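You operate a simulated robot arm through the tools that you are given. There is no shell and no other tool. Be economical: measure what you need, move in short steps, check, and stop when the job is done.

Carry out the task below with a simulated two-armed robot. There is one attempt and no reset: what you move stays moved.

TASK
Hold the headphones on the desk surface steady with one hand and press the headphone button to switch it on with the other.
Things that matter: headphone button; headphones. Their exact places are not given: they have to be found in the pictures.

It is judged by the outcome, as a careful person would: the job done as asked, and still so three seconds after it is handed in. It fails if anything else is knocked over, pushed out of place, dropped, spilled or broken.

THE ROBOT
Two 7-joint arms with two-finger parallel grippers on one trunk, on a base that drives. Base frame: it is fixed to the floor where the robot stands at the start and does not move with it; the origin is under the middle of the robot, x ahead of it, y to its left, z up. Units: m, rad, N and s.
The left shoulder is at the start at [0.07, 0.163, 1.17], the right one opposite. With the tool pointing down near the work surface each hand reaches from about 0.36 to 0.88 m from the robot's upright axis, wherever it stands, measured 20 degrees to its own side. Places, roughly: headphone button [0.8, -0.1, 0.8]. Payload 3.43 kg a hand.
Tool frame (each hand has its own): the origin (TCP) lies between the finger pads and is the grasp point; the fingertips stand 0.034 m ahead of it; z points along the fingers, y is the line along which they close. The gripper opens to 0.128 m. The fingers are 0.024 m wide and 0.012 m thick; the gripper's body (0.048 by 0.13 m) begins 0.096 m behind the TCP.
Orientation is that of the tool frame in the base frame, as a unit quaternion [w, x, y, z]. With the fingers straight down and closing along the base's y, the tool's x points along the base's -x, its y along +y and its z along -z.

THE INTERFACE
- The arms move only by the tool servo_tool. It takes "left_rows", "right_rows" or both (then of equal length, played together; a hand with none holds still); each is a list of rows, each an object of numbers (a shift or turn left out is 0, a gripper value left out holds the last): "dx", "dy", "dz": the shift along the tool's x, y, z in mm; "wx", "wy", "wz": the turn, a rotation vector about the tool's x, y, z in rad; "grip": the opening, from 0 (shut) to 1 (fully open). In form: [{"dx": .., "dy": .., "dz": .., "wx": .., "wy": .., "wz": .., "grip": ..}, ...]. A call has 1 to 12 rows; each row is the pose to reach, as a shift and turn from the pose commanded when the call began, along the tool's axes at that moment. Each row takes 0.2 s and may step no farther than 0.05 m and 0.15 rad from the row before; otherwise, or with a gripper value out of range, the whole call is refused. Where a pose cannot be reached the arm comes as near as it can. A force on the tool above 40 N (or 10 N above the force at the start of the call, whichever is more), or a blocked arm, ends the call early, and 0.2 s more pass. Each finger travels about 0.153 m/s and halts on what it meets, pressing with about 43 N; the grip force reading is that of the motor and also rises with nothing between the fingers. The clock runs only during rows and for 0.2 s after the last one: add rows that repeat a pose to give the fingers time. It gives the time, the measured TCP pose, the force on the tool (base axes), the opening and the grip force at its end, in the units of the frame above (readings bear some noise), with the torque about the TCP (base axes, N m) and any sound that the robot's microphone picked up.
- Cameras (640 x 400 px; columns grow to the right, rows downward): "scene" is now at [0.1394, 0.0019, 1.4021]; the picture's right is [0.02, -1.00, 0.00], its down [-0.53, -0.01, -0.85] and it looks along [0.85, 0.02, -0.53] (base axes); focal length 255 px, centre (320, 200). "left" rides on the left gripper at [0.076, 0.011, -0.16] in its tool frame; the picture's right is [-0.15, 0.99, 0.00], its down [-0.88, -0.13, -0.46] and it looks along [-0.45, -0.07, 0.89] (tool axes); focal length 234 px, centre (320, 200). "right" rides on the right gripper at [0.076, -0.011, -0.16] in its tool frame; the picture's right is [0.15, 0.99, 0.00], its down [-0.88, 0.13, -0.46] and it looks along [-0.45, 0.07, 0.89] (tool axes); focal length 234 px, centre (320, 200).
- snapshot(camera): a new picture of that camera. The clock stands still meanwhile.
- lift_body(by): slides the trunk up (or, below 0, down) by that many m; the arms and the scene camera ride with it, the base frame stays. It gives what a move gives, with no picture.
- drive_base(legs): drives the robot by 1 to 6 legs, each [ahead, left, turn to the left] in m, m and rad, along the robot's own axes; the way and the turn of a leg run together, so that a leg with both is an arc; at most 1.5 m and 3.142 rad a leg. The arms and the cameras ride along, it lands a little off, and it stops where it bumps. It gives what a move gives.
- aim_head(pan, tilt): turns the head with the scene camera to pan (to the left, within 1.501 rad either way) and tilt (down, from -0.506 to 1.204), counted from straight ahead of the robot. It gives what a move gives.
- point_at(camera, pixels): for up to 12 pixels [column, row] of the newest picture of that camera ("zoom" is the newest enlarged one), the place [x, y, z] in the base frame of the surface seen there, good to about 0.002 m. The clock stands still meanwhile.
- zoom(camera, box): a new picture of the part [left, top, right, bottom] of that camera's present view, enlarged. The clock stands still meanwhile.
- sign_off(): hands the job in; it is judged then, once.

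Go step by step. Measure first, check grasps and placings, and put right what went wrong. The budget is 80 turns and 78 pictures, counting those below and the enlarged ones. Unless the task says otherwise, let go and move clear before handing in, and close with one line.

The tools are called after "Call:" by a JSON object that holds its "op" and its "data". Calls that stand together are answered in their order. servo_tool: Moves the arms, as the interface text tells. Its arguments: {"type":"object","properties":{"left_rows":{"type":"array","items":{"type":"object","properties":{"dx":{"type":"number"},"dy":{"type":"number"},"dz":{"type":"number"},"wx":{"type":"number"},"wy":{"type":"number"},"wz":{"type":"number"},"grip":{"type":"number"}}}},"right_rows":{"type":"array","items":{"type":"object","properties":{"dx":{"type":"number"},"dy":{"type":"number"},"dz":{"type":"number"},"wx":{"type":"number"},"wy":{"type":"number"},"wz":{"type":"number"},"grip":{"type":"number"}}}}},"required":[]} The other tools are called the same way: lift_body (by) slides the trunk up or down; drive_base (legs) drives the base; aim_head (pan, tilt) turns the head that bears the scene camera; snapshot (camera) takes a picture; point_at (camera, pixels) gives the place of the surface under pixels of a picture; zoom (camera, box) takes an enlarged picture of a part of a camera's view; sign_off () hands the job in.

At the start:

```text
t: 0.0
left_ee_pos: [0.6972, 0.1888, 1.0817]
left_tool_rot: [0.0, 0.0, 1.0, -0.001]
left_wrist_force: [0.3, -0.3, -0.4]
left_ft_torque: [-0.03, 0.01, 0.0]
left_finger_gap: 0.128
left_grasp_force: 0.0
right_ee_pos: [0.6583, -0.3211, 1.1152]
right_tool_rot: [-0.001, 0.001, 1.0, -0.001]
right_wrist_force: [0.0, 0.3, 0.5]
right_ft_torque: [-0.01, 0.01, -0.04]
right_finger_gap: 0.1279
right_grasp_force: 0.1
trunk travel left (down, up): [-0.65, 0.29]
robot x, y, heading: [-0.0001, 0.0028, -0.004]
head pan, tilt: [0.019, 0.553]
```

scene: 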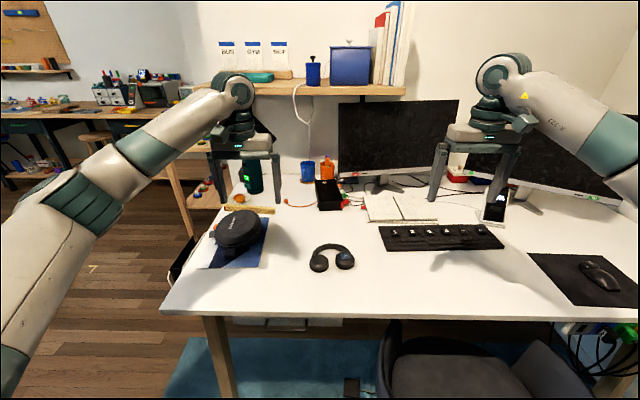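
right: 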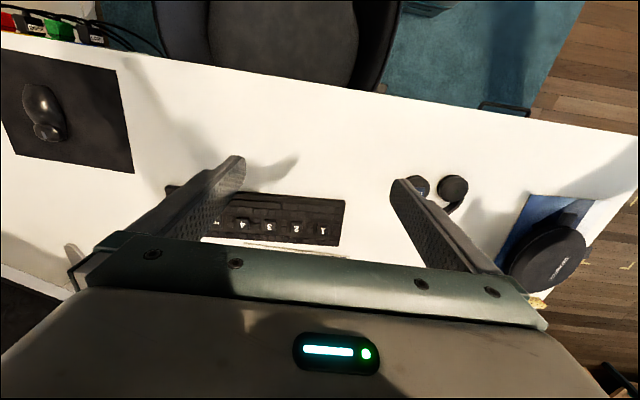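
left: 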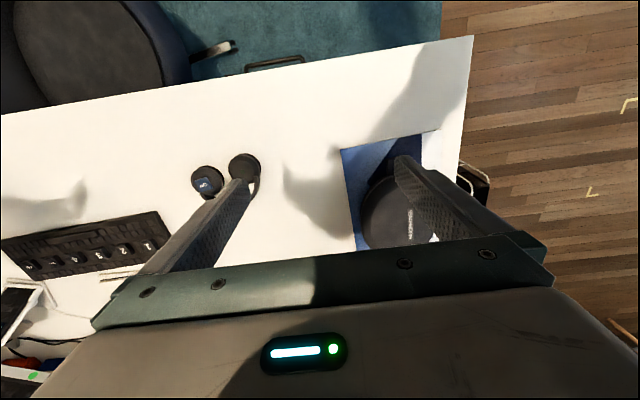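

The headphones lie at about (332,258) in the scene view; I zoom to find the button and measure.

Call:
{"op": "zoom", "data": {"camera": "scene", "box": [292, 232, 372, 282]}}

Call:
{"op": "zoom", "data": {"camera": "left", "box": [170, 135, 290, 210]}}

```text
8.00 times, centred on (332, 257) of scene
```

zoom: 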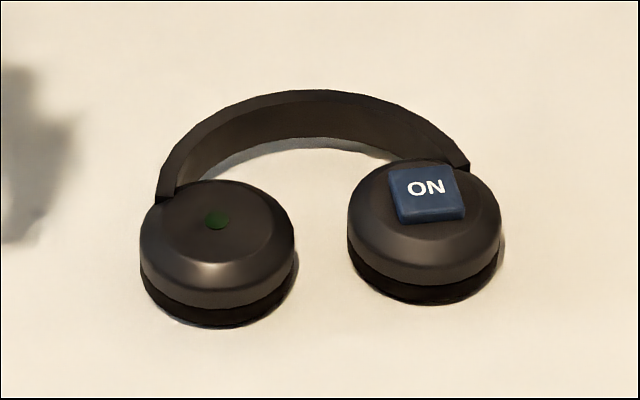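

```text
5.33 times, centred on (230, 172) of left
```

zoom: 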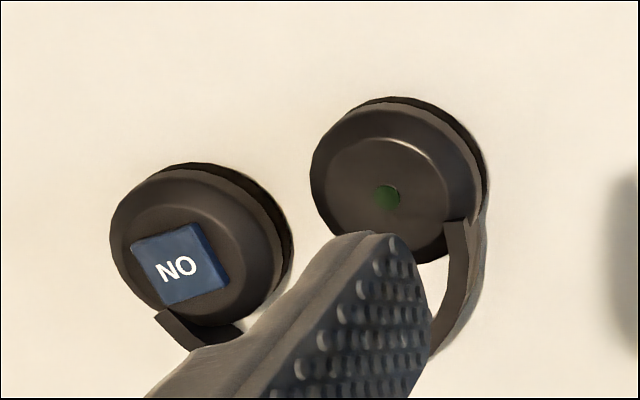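

The blue ON button sits on the right cup, and a dark green LED on the left cup. I measure both, from the left zoom.

Call:
{"op": "point_at", "data": {"camera": "zoom", "pixels": [[180, 265], [136, 245], [168, 302], [196, 226], [228, 276], [388, 197], [330, 180], [475, 170], [400, 115], [270, 320], [120, 230], [60, 150]]}}

Call:
{"op": "zoom", "data": {"camera": "scene", "box": [292, 232, 372, 282]}}

```text
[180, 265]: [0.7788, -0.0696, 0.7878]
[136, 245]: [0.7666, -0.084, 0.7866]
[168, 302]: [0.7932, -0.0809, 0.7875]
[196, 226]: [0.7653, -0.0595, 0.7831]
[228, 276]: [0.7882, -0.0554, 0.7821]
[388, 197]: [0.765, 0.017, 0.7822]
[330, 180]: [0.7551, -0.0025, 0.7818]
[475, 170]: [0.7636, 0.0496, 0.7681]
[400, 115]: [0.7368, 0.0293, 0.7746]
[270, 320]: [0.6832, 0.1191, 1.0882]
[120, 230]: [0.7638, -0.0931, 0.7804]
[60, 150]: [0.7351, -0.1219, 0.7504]
```

```text
8.00 times, centred on (332, 257) of scene
```

zoom: 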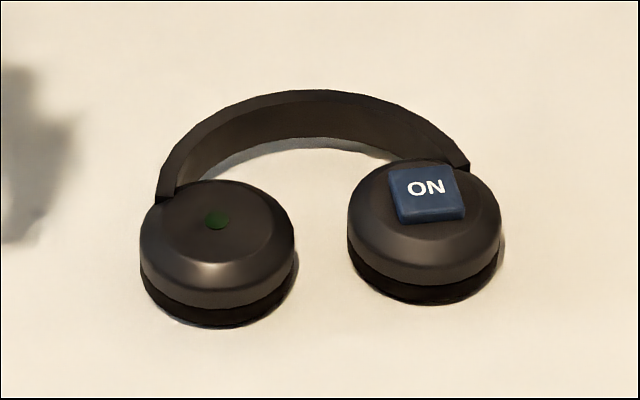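

Call:
{"op": "point_at", "data": {"camera": "zoom", "pixels": [[425, 190], [395, 172], [452, 170], [462, 205], [403, 210], [215, 220], [145, 250], [293, 245], [215, 265], [220, 190], [300, 96], [220, 305]]}}

```text
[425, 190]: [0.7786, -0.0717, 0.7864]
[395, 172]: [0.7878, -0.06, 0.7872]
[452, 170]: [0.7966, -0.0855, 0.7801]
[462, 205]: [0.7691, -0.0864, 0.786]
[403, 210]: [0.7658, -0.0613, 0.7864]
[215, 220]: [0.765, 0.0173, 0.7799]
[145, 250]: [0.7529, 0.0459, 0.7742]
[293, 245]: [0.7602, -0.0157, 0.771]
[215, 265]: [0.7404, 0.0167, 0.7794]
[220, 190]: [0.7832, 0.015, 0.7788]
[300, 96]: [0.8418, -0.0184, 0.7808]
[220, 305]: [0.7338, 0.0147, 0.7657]
```

Left cup centre is about (0.765, 0.017), radius ~0.031; button at (0.778, -0.072, 0.787). I'll grip the left cup diagonally with the left hand, so that one finger sits in the free space inside the band; first hover above it.

Call:
{"op": "servo_tool", "data": {"left_rows": [{"dx": -11, "dy": -29, "dz": 20, "wz": -0.131, "grip": 0.7}, {"dx": -22, "dy": -57, "dz": 50, "wz": -0.262}, {"dx": -34, "dy": -86, "dz": 80, "wz": -0.393}, {"dx": -45, "dy": -115, "dz": 110, "wz": -0.524}, {"dx": -56, "dy": -143, "dz": 140, "wz": -0.654}, {"dx": -68, "dy": -172, "dz": 170, "wz": -0.785}, {"dx": -68, "dy": -172, "dz": 182, "wz": -0.785}]}}

Call:
{"op": "snapshot", "data": {"camera": "left"}}

Call:
{"op": "snapshot", "data": {"camera": "scene"}}

```text
t: 1.6
left_ee_pos: [0.7648, 0.0181, 0.9]
left_tool_rot: [-0.002, -0.383, 0.924, 0.0]
left_wrist_force: [-0.2, -0.5, 0.0]
left_ft_torque: [0.01, 0.02, 0.03]
left_finger_gap: 0.0897
left_grasp_force: 0.0
right_ee_pos: [0.659, -0.3194, 1.1153]
right_tool_rot: [0.0, 0.001, 1.0, 0.0]
right_wrist_force: [-0.2, -0.3, 0.5]
right_ft_torque: [-0.03, 0.01, -0.04]
right_finger_gap: 0.128
right_grasp_force: 0.1
trunk travel left (down, up): [-0.65, 0.29]
robot x, y, heading: [-0.0002, -0.0035, 0.005]
head pan, tilt: [0.019, 0.553]
```

```text
71 pictures are left
```

left: 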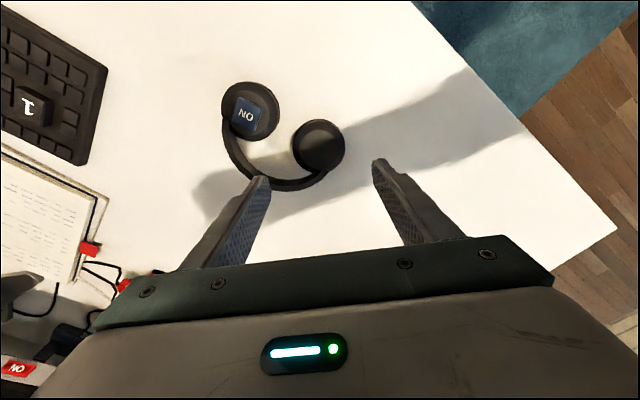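

```text
70 pictures are left
```

scene: 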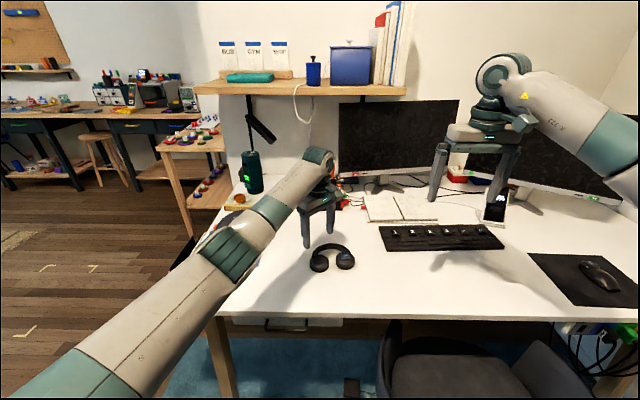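

The left hand is on target above the left cup. I lower to just above it and check the finger places.

Call:
{"op": "servo_tool", "data": {"left_rows": [{"dz": 30}, {"dz": 60}, {"dz": 62}]}}

Call:
{"op": "zoom", "data": {"camera": "scene", "box": [272, 200, 400, 280]}}

Call:
{"op": "zoom", "data": {"camera": "left", "box": [180, 60, 500, 260]}}

```text
t: 2.4
left_ee_pos: [0.7651, 0.0174, 0.8367]
left_tool_rot: [0.0, -0.383, 0.924, 0.0]
left_wrist_force: [-0.6, 0.6, 0.2]
left_ft_torque: [-0.01, 0.01, -0.02]
left_finger_gap: 0.0895
left_grasp_force: 0.2
right_ee_pos: [0.6576, -0.3203, 1.116]
right_tool_rot: [0.0, -0.001, 1.0, 0.001]
right_wrist_force: [0.1, -0.6, -0.7]
right_ft_torque: [-0.01, -0.01, 0.02]
right_finger_gap: 0.1281
right_grasp_force: 0.1
trunk travel left (down, up): [-0.65, 0.29]
robot x, y, heading: [-0.0008, 0.0038, -0.001]
head pan, tilt: [0.019, 0.553]
```

```text
5.00 times, centred on (336, 240) of scene
```

zoom: 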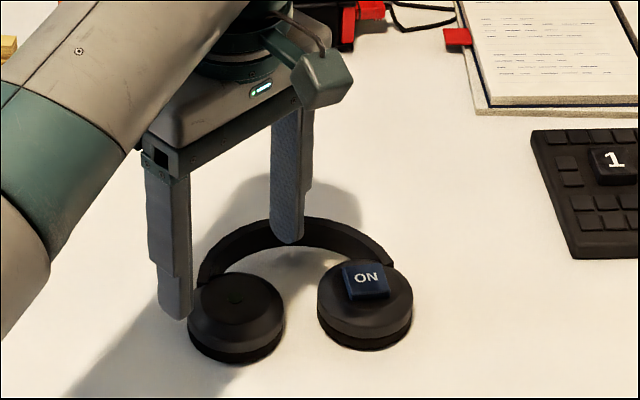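

```text
2.00 times, centred on (340, 160) of left
```

zoom: 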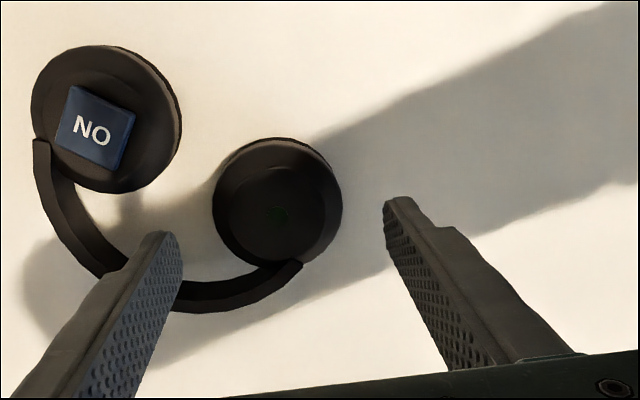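

I check the band's position relative to where the inner finger will come down (0.80, -0.02).

Call:
{"op": "point_at", "data": {"camera": "zoom", "pixels": [[275, 212], [278, 140], [215, 190], [341, 190], [118, 250], [200, 283], [250, 275], [75, 190], [95, 130], [300, 265], [290, 255], [165, 150]]}}

```text
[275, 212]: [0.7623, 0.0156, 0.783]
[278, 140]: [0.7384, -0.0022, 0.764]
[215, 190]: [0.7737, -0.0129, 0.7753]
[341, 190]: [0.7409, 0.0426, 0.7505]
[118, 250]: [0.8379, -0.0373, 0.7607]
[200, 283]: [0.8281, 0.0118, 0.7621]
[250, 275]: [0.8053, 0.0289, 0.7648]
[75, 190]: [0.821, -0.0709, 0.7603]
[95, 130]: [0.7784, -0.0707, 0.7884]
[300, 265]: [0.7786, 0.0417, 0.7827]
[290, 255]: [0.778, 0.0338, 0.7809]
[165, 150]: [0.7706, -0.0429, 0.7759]
```

Band inner edge (x≥0.828) and right cup (y≤-0.043) leave the finger over 1 cm clear. I lower to tips ~8 mm above the desk, then close gently.

Call:
{"op": "servo_tool", "data": {"left_rows": [{"dz": 20}, {"dz": 40}, {"dz": 45}, {"dz": 45, "grip": 0.6}, {"dz": 45, "grip": 0.54}, {"dz": 45, "grip": 0.48}, {"dz": 45, "grip": 0.45}, {"dz": 45, "grip": 0.45}]}}

Call:
{"op": "zoom", "data": {"camera": "scene", "box": [272, 200, 400, 280]}}

Call:
{"op": "zoom", "data": {"camera": "left", "box": [180, 60, 500, 260]}}

```text
t: 4.2
left_ee_pos: [0.7647, 0.0168, 0.7933]
left_tool_rot: [0.0, -0.382, 0.924, -0.001]
left_wrist_force: [0.4, 0.2, 0.5]
left_ft_torque: [-0.03, 0.02, -0.02]
left_finger_gap: 0.0648
left_grasp_force: 43.0
right_ee_pos: [0.659, -0.3213, 1.116]
right_tool_rot: [0.0, 0.0, 1.0, -0.001]
right_wrist_force: [-0.7, 0.1, 0.1]
right_ft_torque: [0.01, 0.01, 0.04]
right_finger_gap: 0.128
right_grasp_force: 0.0
trunk travel left (down, up): [-0.65, 0.29]
robot x, y, heading: [-0.002, 0.0033, 0.003]
head pan, tilt: [0.019, 0.553]
```

```text
5.00 times, centred on (336, 240) of scene
```

zoom: 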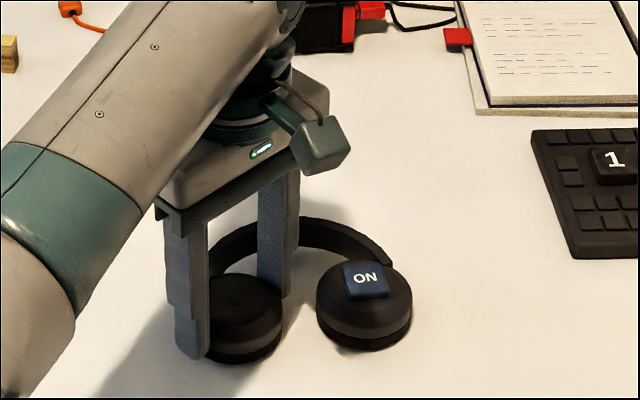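

```text
2.00 times, centred on (340, 160) of left
```

zoom: 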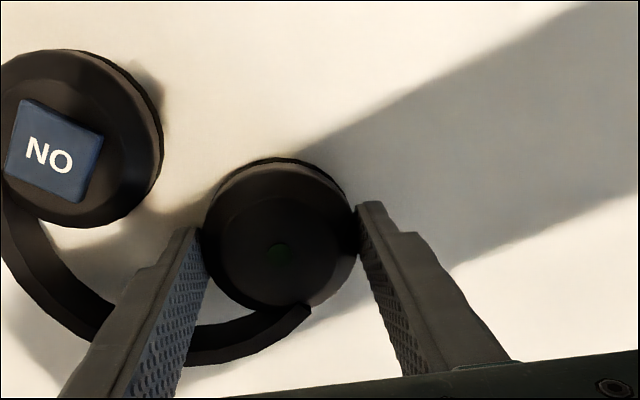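

The cup is gripped (gap 0.065, 43 N) and hasn't visibly shifted. I remeasure the button and the camera block of the left hand.

Call:
{"op": "point_at", "data": {"camera": "left", "pixels": [[206, 136], [191, 110], [231, 126], [182, 147], [221, 160]]}}

Call:
{"op": "point_at", "data": {"camera": "scene", "pixels": [[336, 229], [340, 226], [330, 225], [345, 256], [331, 232]]}}

```text
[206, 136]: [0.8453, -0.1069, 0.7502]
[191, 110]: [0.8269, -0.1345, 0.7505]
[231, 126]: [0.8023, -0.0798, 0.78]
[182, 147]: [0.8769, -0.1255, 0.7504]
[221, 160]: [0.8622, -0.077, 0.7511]
```

```text
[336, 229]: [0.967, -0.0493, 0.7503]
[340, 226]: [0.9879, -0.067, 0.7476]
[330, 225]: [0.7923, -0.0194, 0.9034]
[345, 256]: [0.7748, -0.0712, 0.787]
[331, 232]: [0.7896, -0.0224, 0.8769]
```

The plain-camera pixels refer to older snapshots, so I measure on a fresh zoom.

Call:
{"op": "zoom", "data": {"camera": "scene", "box": [296, 205, 376, 255]}}

Call:
{"op": "zoom", "data": {"camera": "scene", "box": [304, 220, 384, 270]}}

```text
8.00 times, centred on (336, 230) of scene
```

zoom: 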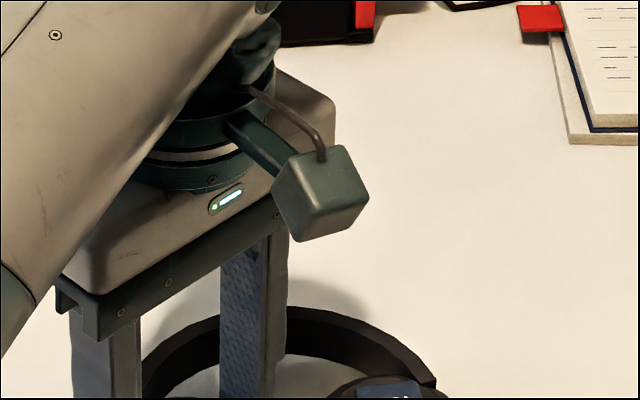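

```text
8.00 times, centred on (344, 245) of scene
```

zoom: 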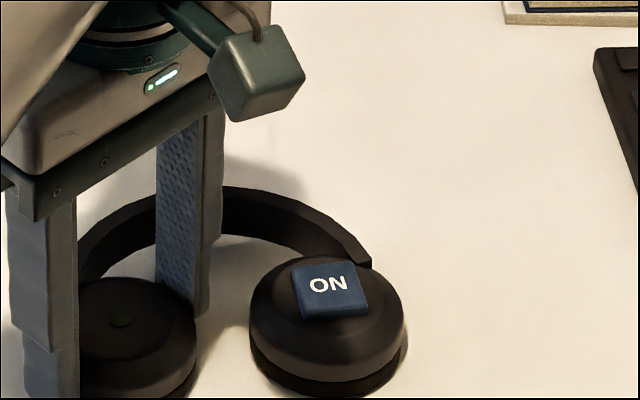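

Call:
{"op": "point_at", "data": {"camera": "zoom", "pixels": [[328, 285], [292, 268], [350, 262], [366, 298], [302, 310], [285, 90], [300, 62], [240, 105], [265, 40], [220, 95]]}}

```text
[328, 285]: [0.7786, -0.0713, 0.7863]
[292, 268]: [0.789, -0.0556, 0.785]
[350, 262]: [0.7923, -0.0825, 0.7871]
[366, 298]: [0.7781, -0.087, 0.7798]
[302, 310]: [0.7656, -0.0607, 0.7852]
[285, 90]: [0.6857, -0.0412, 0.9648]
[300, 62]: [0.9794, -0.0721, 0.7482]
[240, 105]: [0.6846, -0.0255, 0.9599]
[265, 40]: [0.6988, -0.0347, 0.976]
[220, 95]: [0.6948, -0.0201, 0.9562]
```

Button unchanged at (0.778, -0.072, 0.786). I bring the right hand, shut and tilted to lean away from the left hand, to a point right of and above the button.

Call:
{"op": "servo_tool", "data": {"right_rows": [{"dx": -17, "dy": 26, "dz": 31, "wx": -0.1, "grip": 0.0}, {"dx": -34, "dy": 53, "dz": 62, "wx": -0.2}, {"dx": -51, "dy": 79, "dz": 92, "wx": -0.3}, {"dx": -68, "dy": 106, "dz": 123, "wx": -0.4}, {"dx": -85, "dy": 132, "dz": 154, "wx": -0.5}, {"dx": -102, "dy": 159, "dz": 185, "wx": -0.6}, {"dx": -119, "dy": 185, "dz": 216, "wx": -0.7}, {"dx": -119, "dy": 185, "dz": 216, "wx": -0.7}]}}

Call:
{"op": "zoom", "data": {"camera": "scene", "box": [240, 150, 440, 275]}}

```text
t: 6.0
left_ee_pos: [0.7645, 0.0168, 0.7925]
left_tool_rot: [-0.001, -0.383, 0.924, 0.001]
left_wrist_force: [-0.9, 0.1, -0.5]
left_ft_torque: [-0.14, 0.01, -0.07]
left_finger_gap: 0.0651
left_grasp_force: 42.7
right_ee_pos: [0.7798, -0.1356, 0.9012]
right_tool_rot: [0.0, 0.001, 0.939, 0.344]
right_wrist_force: [0.8, 0.1, 0.5]
right_ft_torque: [0.01, -0.02, 0.0]
right_finger_gap: 0.0
right_grasp_force: 32.7
trunk travel left (down, up): [-0.65, 0.29]
robot x, y, heading: [-0.0005, 0.0008, 0.003]
head pan, tilt: [0.019, 0.553]
```

```text
3.20 times, centred on (340, 212) of scene
```

zoom: 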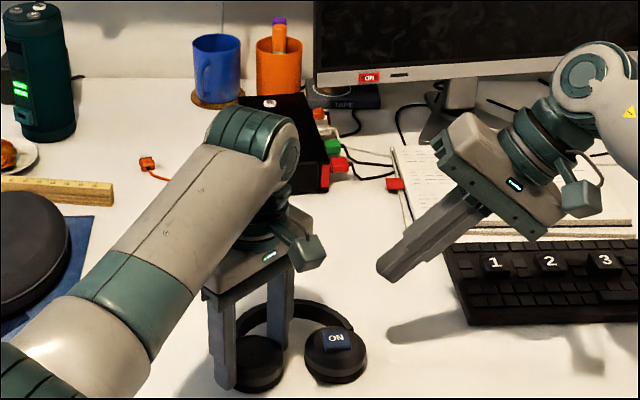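

The tilt is right and the way is clear; I approach to about 1 cm above the button.

Call:
{"op": "servo_tool", "data": {"right_rows": [{"dx": 1, "dy": -2, "dz": 30}, {"dx": 1.8, "dy": -4, "dz": 60}, {"dx": 1.8, "dy": -6, "dz": 85}, {"dx": 1.8, "dy": -6, "dz": 85}]}}

Call:
{"op": "zoom", "data": {"camera": "scene", "box": [290, 205, 402, 275]}}

Call:
{"op": "snapshot", "data": {"camera": "right"}}

Call:
{"op": "snapshot", "data": {"camera": "left"}}

```text
t: 7.0
left_ee_pos: [0.7648, 0.0174, 0.7932]
left_tool_rot: [0.0, -0.383, 0.924, 0.0]
left_wrist_force: [-0.3, 0.2, -0.2]
left_ft_torque: [-0.06, 0.02, -0.06]
left_finger_gap: 0.0649
left_grasp_force: 42.2
right_ee_pos: [0.778, -0.0845, 0.8312]
right_tool_rot: [0.0, 0.0, 0.939, 0.343]
right_wrist_force: [0.6, -1.2, -0.2]
right_ft_torque: [-0.02, -0.01, 0.03]
right_finger_gap: 0.0001
right_grasp_force: 33.2
trunk travel left (down, up): [-0.65, 0.29]
robot x, y, heading: [0.0008, 0.0012, 0.001]
head pan, tilt: [0.019, 0.553]
```

```text
5.71 times, centred on (346, 240) of scene
```

zoom: 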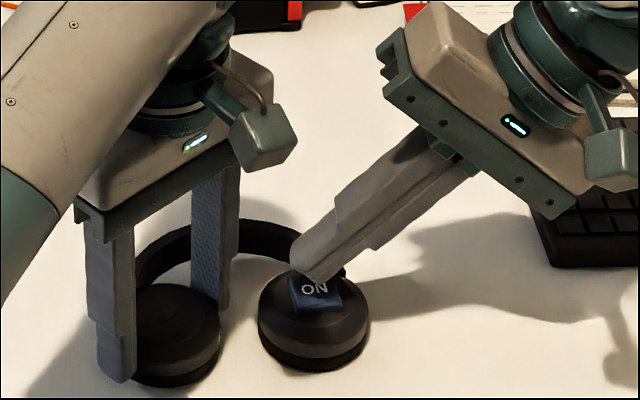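

```text
61 pictures are left
```

right: 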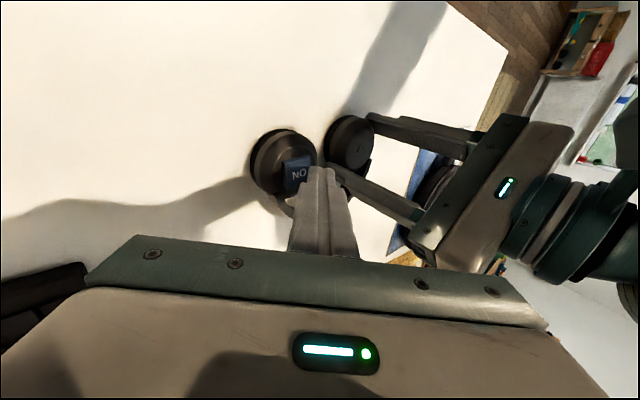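

```text
60 pictures are left
```

left: 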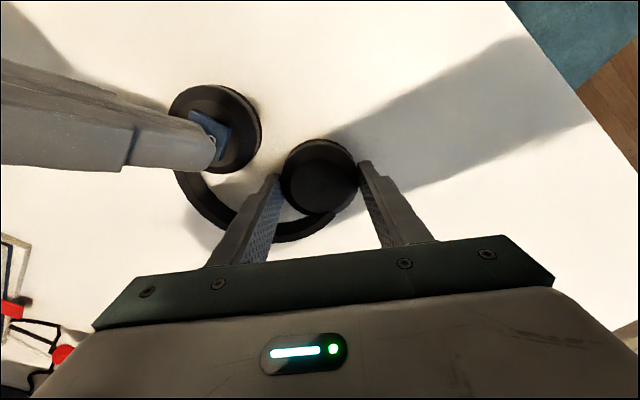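

The tip hovers over the button's far part at zoom (310,275); I measure the tip.

Call:
{"op": "point_at", "data": {"camera": "zoom", "pixels": [[300, 268], [318, 278], [295, 255], [328, 268], [312, 290], [296, 306], [336, 306]]}}

```text
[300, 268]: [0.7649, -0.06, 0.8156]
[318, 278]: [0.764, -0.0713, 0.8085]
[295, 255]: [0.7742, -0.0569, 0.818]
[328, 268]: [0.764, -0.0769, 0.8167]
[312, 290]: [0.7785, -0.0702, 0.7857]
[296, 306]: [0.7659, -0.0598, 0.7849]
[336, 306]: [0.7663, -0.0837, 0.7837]
```

The tip is over the middle of the button, about 1.2 cm above. I press straight down in small steps and read the force.

Call:
{"op": "servo_tool", "data": {"right_rows": [{"dy": -3.2, "dz": 3.8}, {"dy": -5.8, "dz": 6.9}, {"dy": -7.1, "dz": 8.4}, {"dy": -8.1, "dz": 9.5}]}}

Call:
{"op": "zoom", "data": {"camera": "scene", "box": [290, 205, 402, 275]}}

```text
t: 8.0
left_ee_pos: [0.7649, 0.0179, 0.7937]
left_tool_rot: [0.0, -0.382, 0.924, 0.0]
left_wrist_force: [0.8, -0.3, -0.4]
left_ft_torque: [-0.02, 0.03, 0.05]
left_finger_gap: 0.0646
left_grasp_force: 43.1
right_ee_pos: [0.776, -0.0855, 0.8199]
right_tool_rot: [0.0, 0.0, 0.939, 0.343]
right_wrist_force: [-0.4, 1.1, 0.8]
right_ft_torque: [0.03, -0.02, 0.05]
right_finger_gap: 0.0
right_grasp_force: 33.1
trunk travel left (down, up): [-0.65, 0.29]
robot x, y, heading: [-0.001, -0.0017, -0.004]
head pan, tilt: [0.019, 0.553]
```

```text
5.71 times, centred on (346, 240) of scene
```

zoom: 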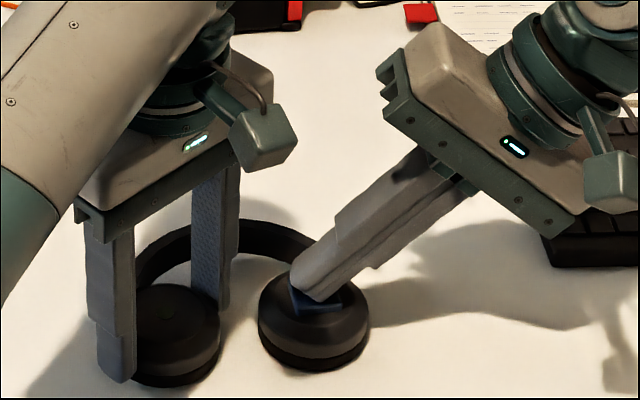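

Just about to touch (no force yet). I press on in 1 mm steps.

Call:
{"op": "servo_tool", "data": {"right_rows": [{"dy": -0.65, "dz": 0.76}, {"dy": -1.3, "dz": 1.5}, {"dy": -1.95, "dz": 2.3}]}}

Call:
{"op": "zoom", "data": {"camera": "scene", "box": [290, 205, 402, 275]}}

```text
t: 8.8
left_ee_pos: [0.7651, 0.0184, 0.793]
left_tool_rot: [0.0, -0.383, 0.924, 0.0]
left_wrist_force: [0.2, -0.1, -0.5]
left_ft_torque: [0.07, -0.04, 0.01]
left_finger_gap: 0.0649
left_grasp_force: 42.9
right_ee_pos: [0.7766, -0.0859, 0.8169]
right_tool_rot: [-0.001, 0.001, 0.94, 0.342]
right_wrist_force: [0.8, 0.0, 1.9]
right_ft_torque: [0.03, -0.02, -0.02]
right_finger_gap: 0.0001
right_grasp_force: 33.6
trunk travel left (down, up): [-0.65, 0.29]
robot x, y, heading: [-0.0018, -0.001, 0.0]
head pan, tilt: [0.019, 0.553]
heard: click
```

```text
5.71 times, centred on (346, 240) of scene
```

zoom: 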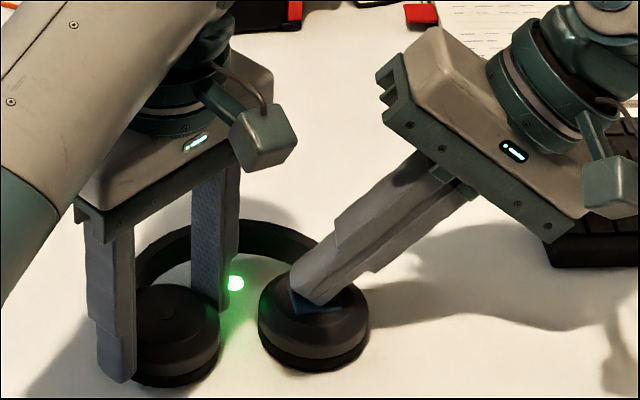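

A click was heard and a green light came on at zoom (235,283). I lift the right hand straight off, then back it away.

Call:
{"op": "servo_tool", "data": {"right_rows": [{"dy": 6.5, "dz": -7.6}, {"dy": 13, "dz": -15}, {"dy": 13, "dz": -50}, {"dy": 13, "dz": -95}, {"dy": 13, "dz": -140}]}}

Call:
{"op": "zoom", "data": {"camera": "scene", "box": [290, 205, 402, 275]}}

```text
t: 10.0
left_ee_pos: [0.7638, 0.0168, 0.7935]
left_tool_rot: [0.0, -0.383, 0.924, 0.001]
left_wrist_force: [-2.2, 0.5, 0.2]
left_ft_torque: [-0.14, -0.02, -0.08]
left_finger_gap: 0.0649
left_grasp_force: 43.1
right_ee_pos: [0.7761, -0.1662, 0.9329]
right_tool_rot: [0.0, 0.0, 0.939, 0.344]
right_wrist_force: [-1.1, 0.1, -0.9]
right_ft_torque: [0.02, 0.02, -0.02]
right_finger_gap: 0.0003
right_grasp_force: 33.4
trunk travel left (down, up): [-0.65, 0.29]
robot x, y, heading: [0.0038, 0.0009, -0.002]
head pan, tilt: [0.019, 0.553]
```

```text
5.71 times, centred on (346, 240) of scene
```

zoom: 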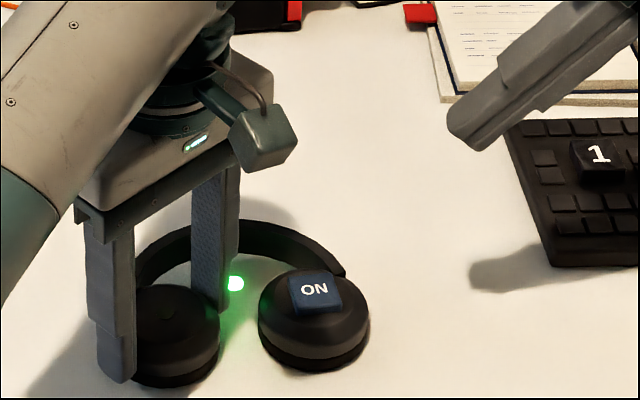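

The light stays on. Now I open the left hand just to its approach width and raise it clear.

Call:
{"op": "servo_tool", "data": {"left_rows": [{"grip": 0.6}, {"grip": 0.7}, {"grip": 0.7}, {"dz": -30}, {"dz": -70}, {"dz": -115}, {"dz": -160}, {"dx": 30, "dy": 25, "dz": -190}]}}

Call:
{"op": "snapshot", "data": {"camera": "scene"}}

Call:
{"op": "zoom", "data": {"camera": "scene", "box": [290, 205, 402, 275]}}

```text
t: 11.8
left_ee_pos: [0.7225, 0.0165, 0.9853]
left_tool_rot: [0.0, -0.385, 0.923, -0.001]
left_wrist_force: [-0.2, 1.0, 0.0]
left_ft_torque: [0.05, -0.02, 0.04]
left_finger_gap: 0.0895
left_grasp_force: 0.0
right_ee_pos: [0.7748, -0.1638, 0.9329]
right_tool_rot: [0.001, -0.001, 0.939, 0.343]
right_wrist_force: [0.3, -0.1, -0.1]
right_ft_torque: [-0.05, -0.02, -0.02]
right_finger_gap: 0.0
right_grasp_force: 32.8
trunk travel left (down, up): [-0.65, 0.29]
robot x, y, heading: [-0.0001, 0.0014, 0.002]
head pan, tilt: [0.019, 0.553]
```

```text
56 pictures are left
```

scene: 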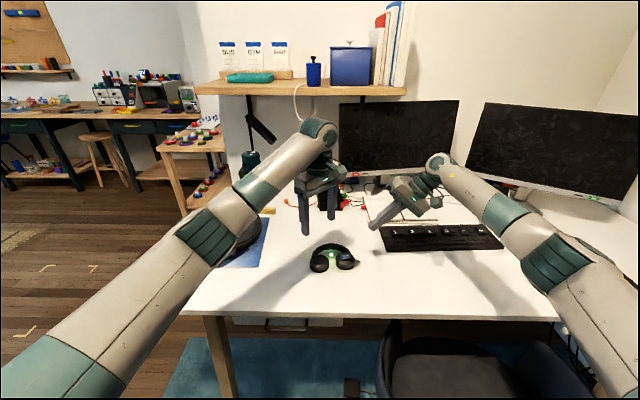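

```text
5.71 times, centred on (346, 240) of scene
```

zoom: 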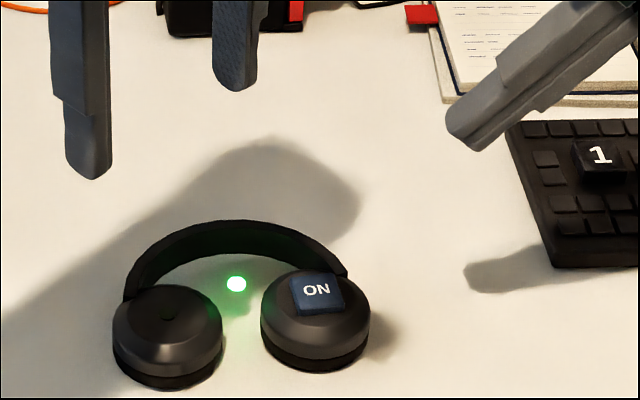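

The headphones lie in place with the green light on at zoom (236,284), and both hands are clear; I hand in.

Call:
{"op": "sign_off", "data": {}}

```text
The job is handed in.
```

The headphones are switched on: the left hand held them by one cup while the right pressed the ON button. There was a click and a green light that stayed lit. Both hands are clear, and the headphones and everything else on the desk stayed in place.
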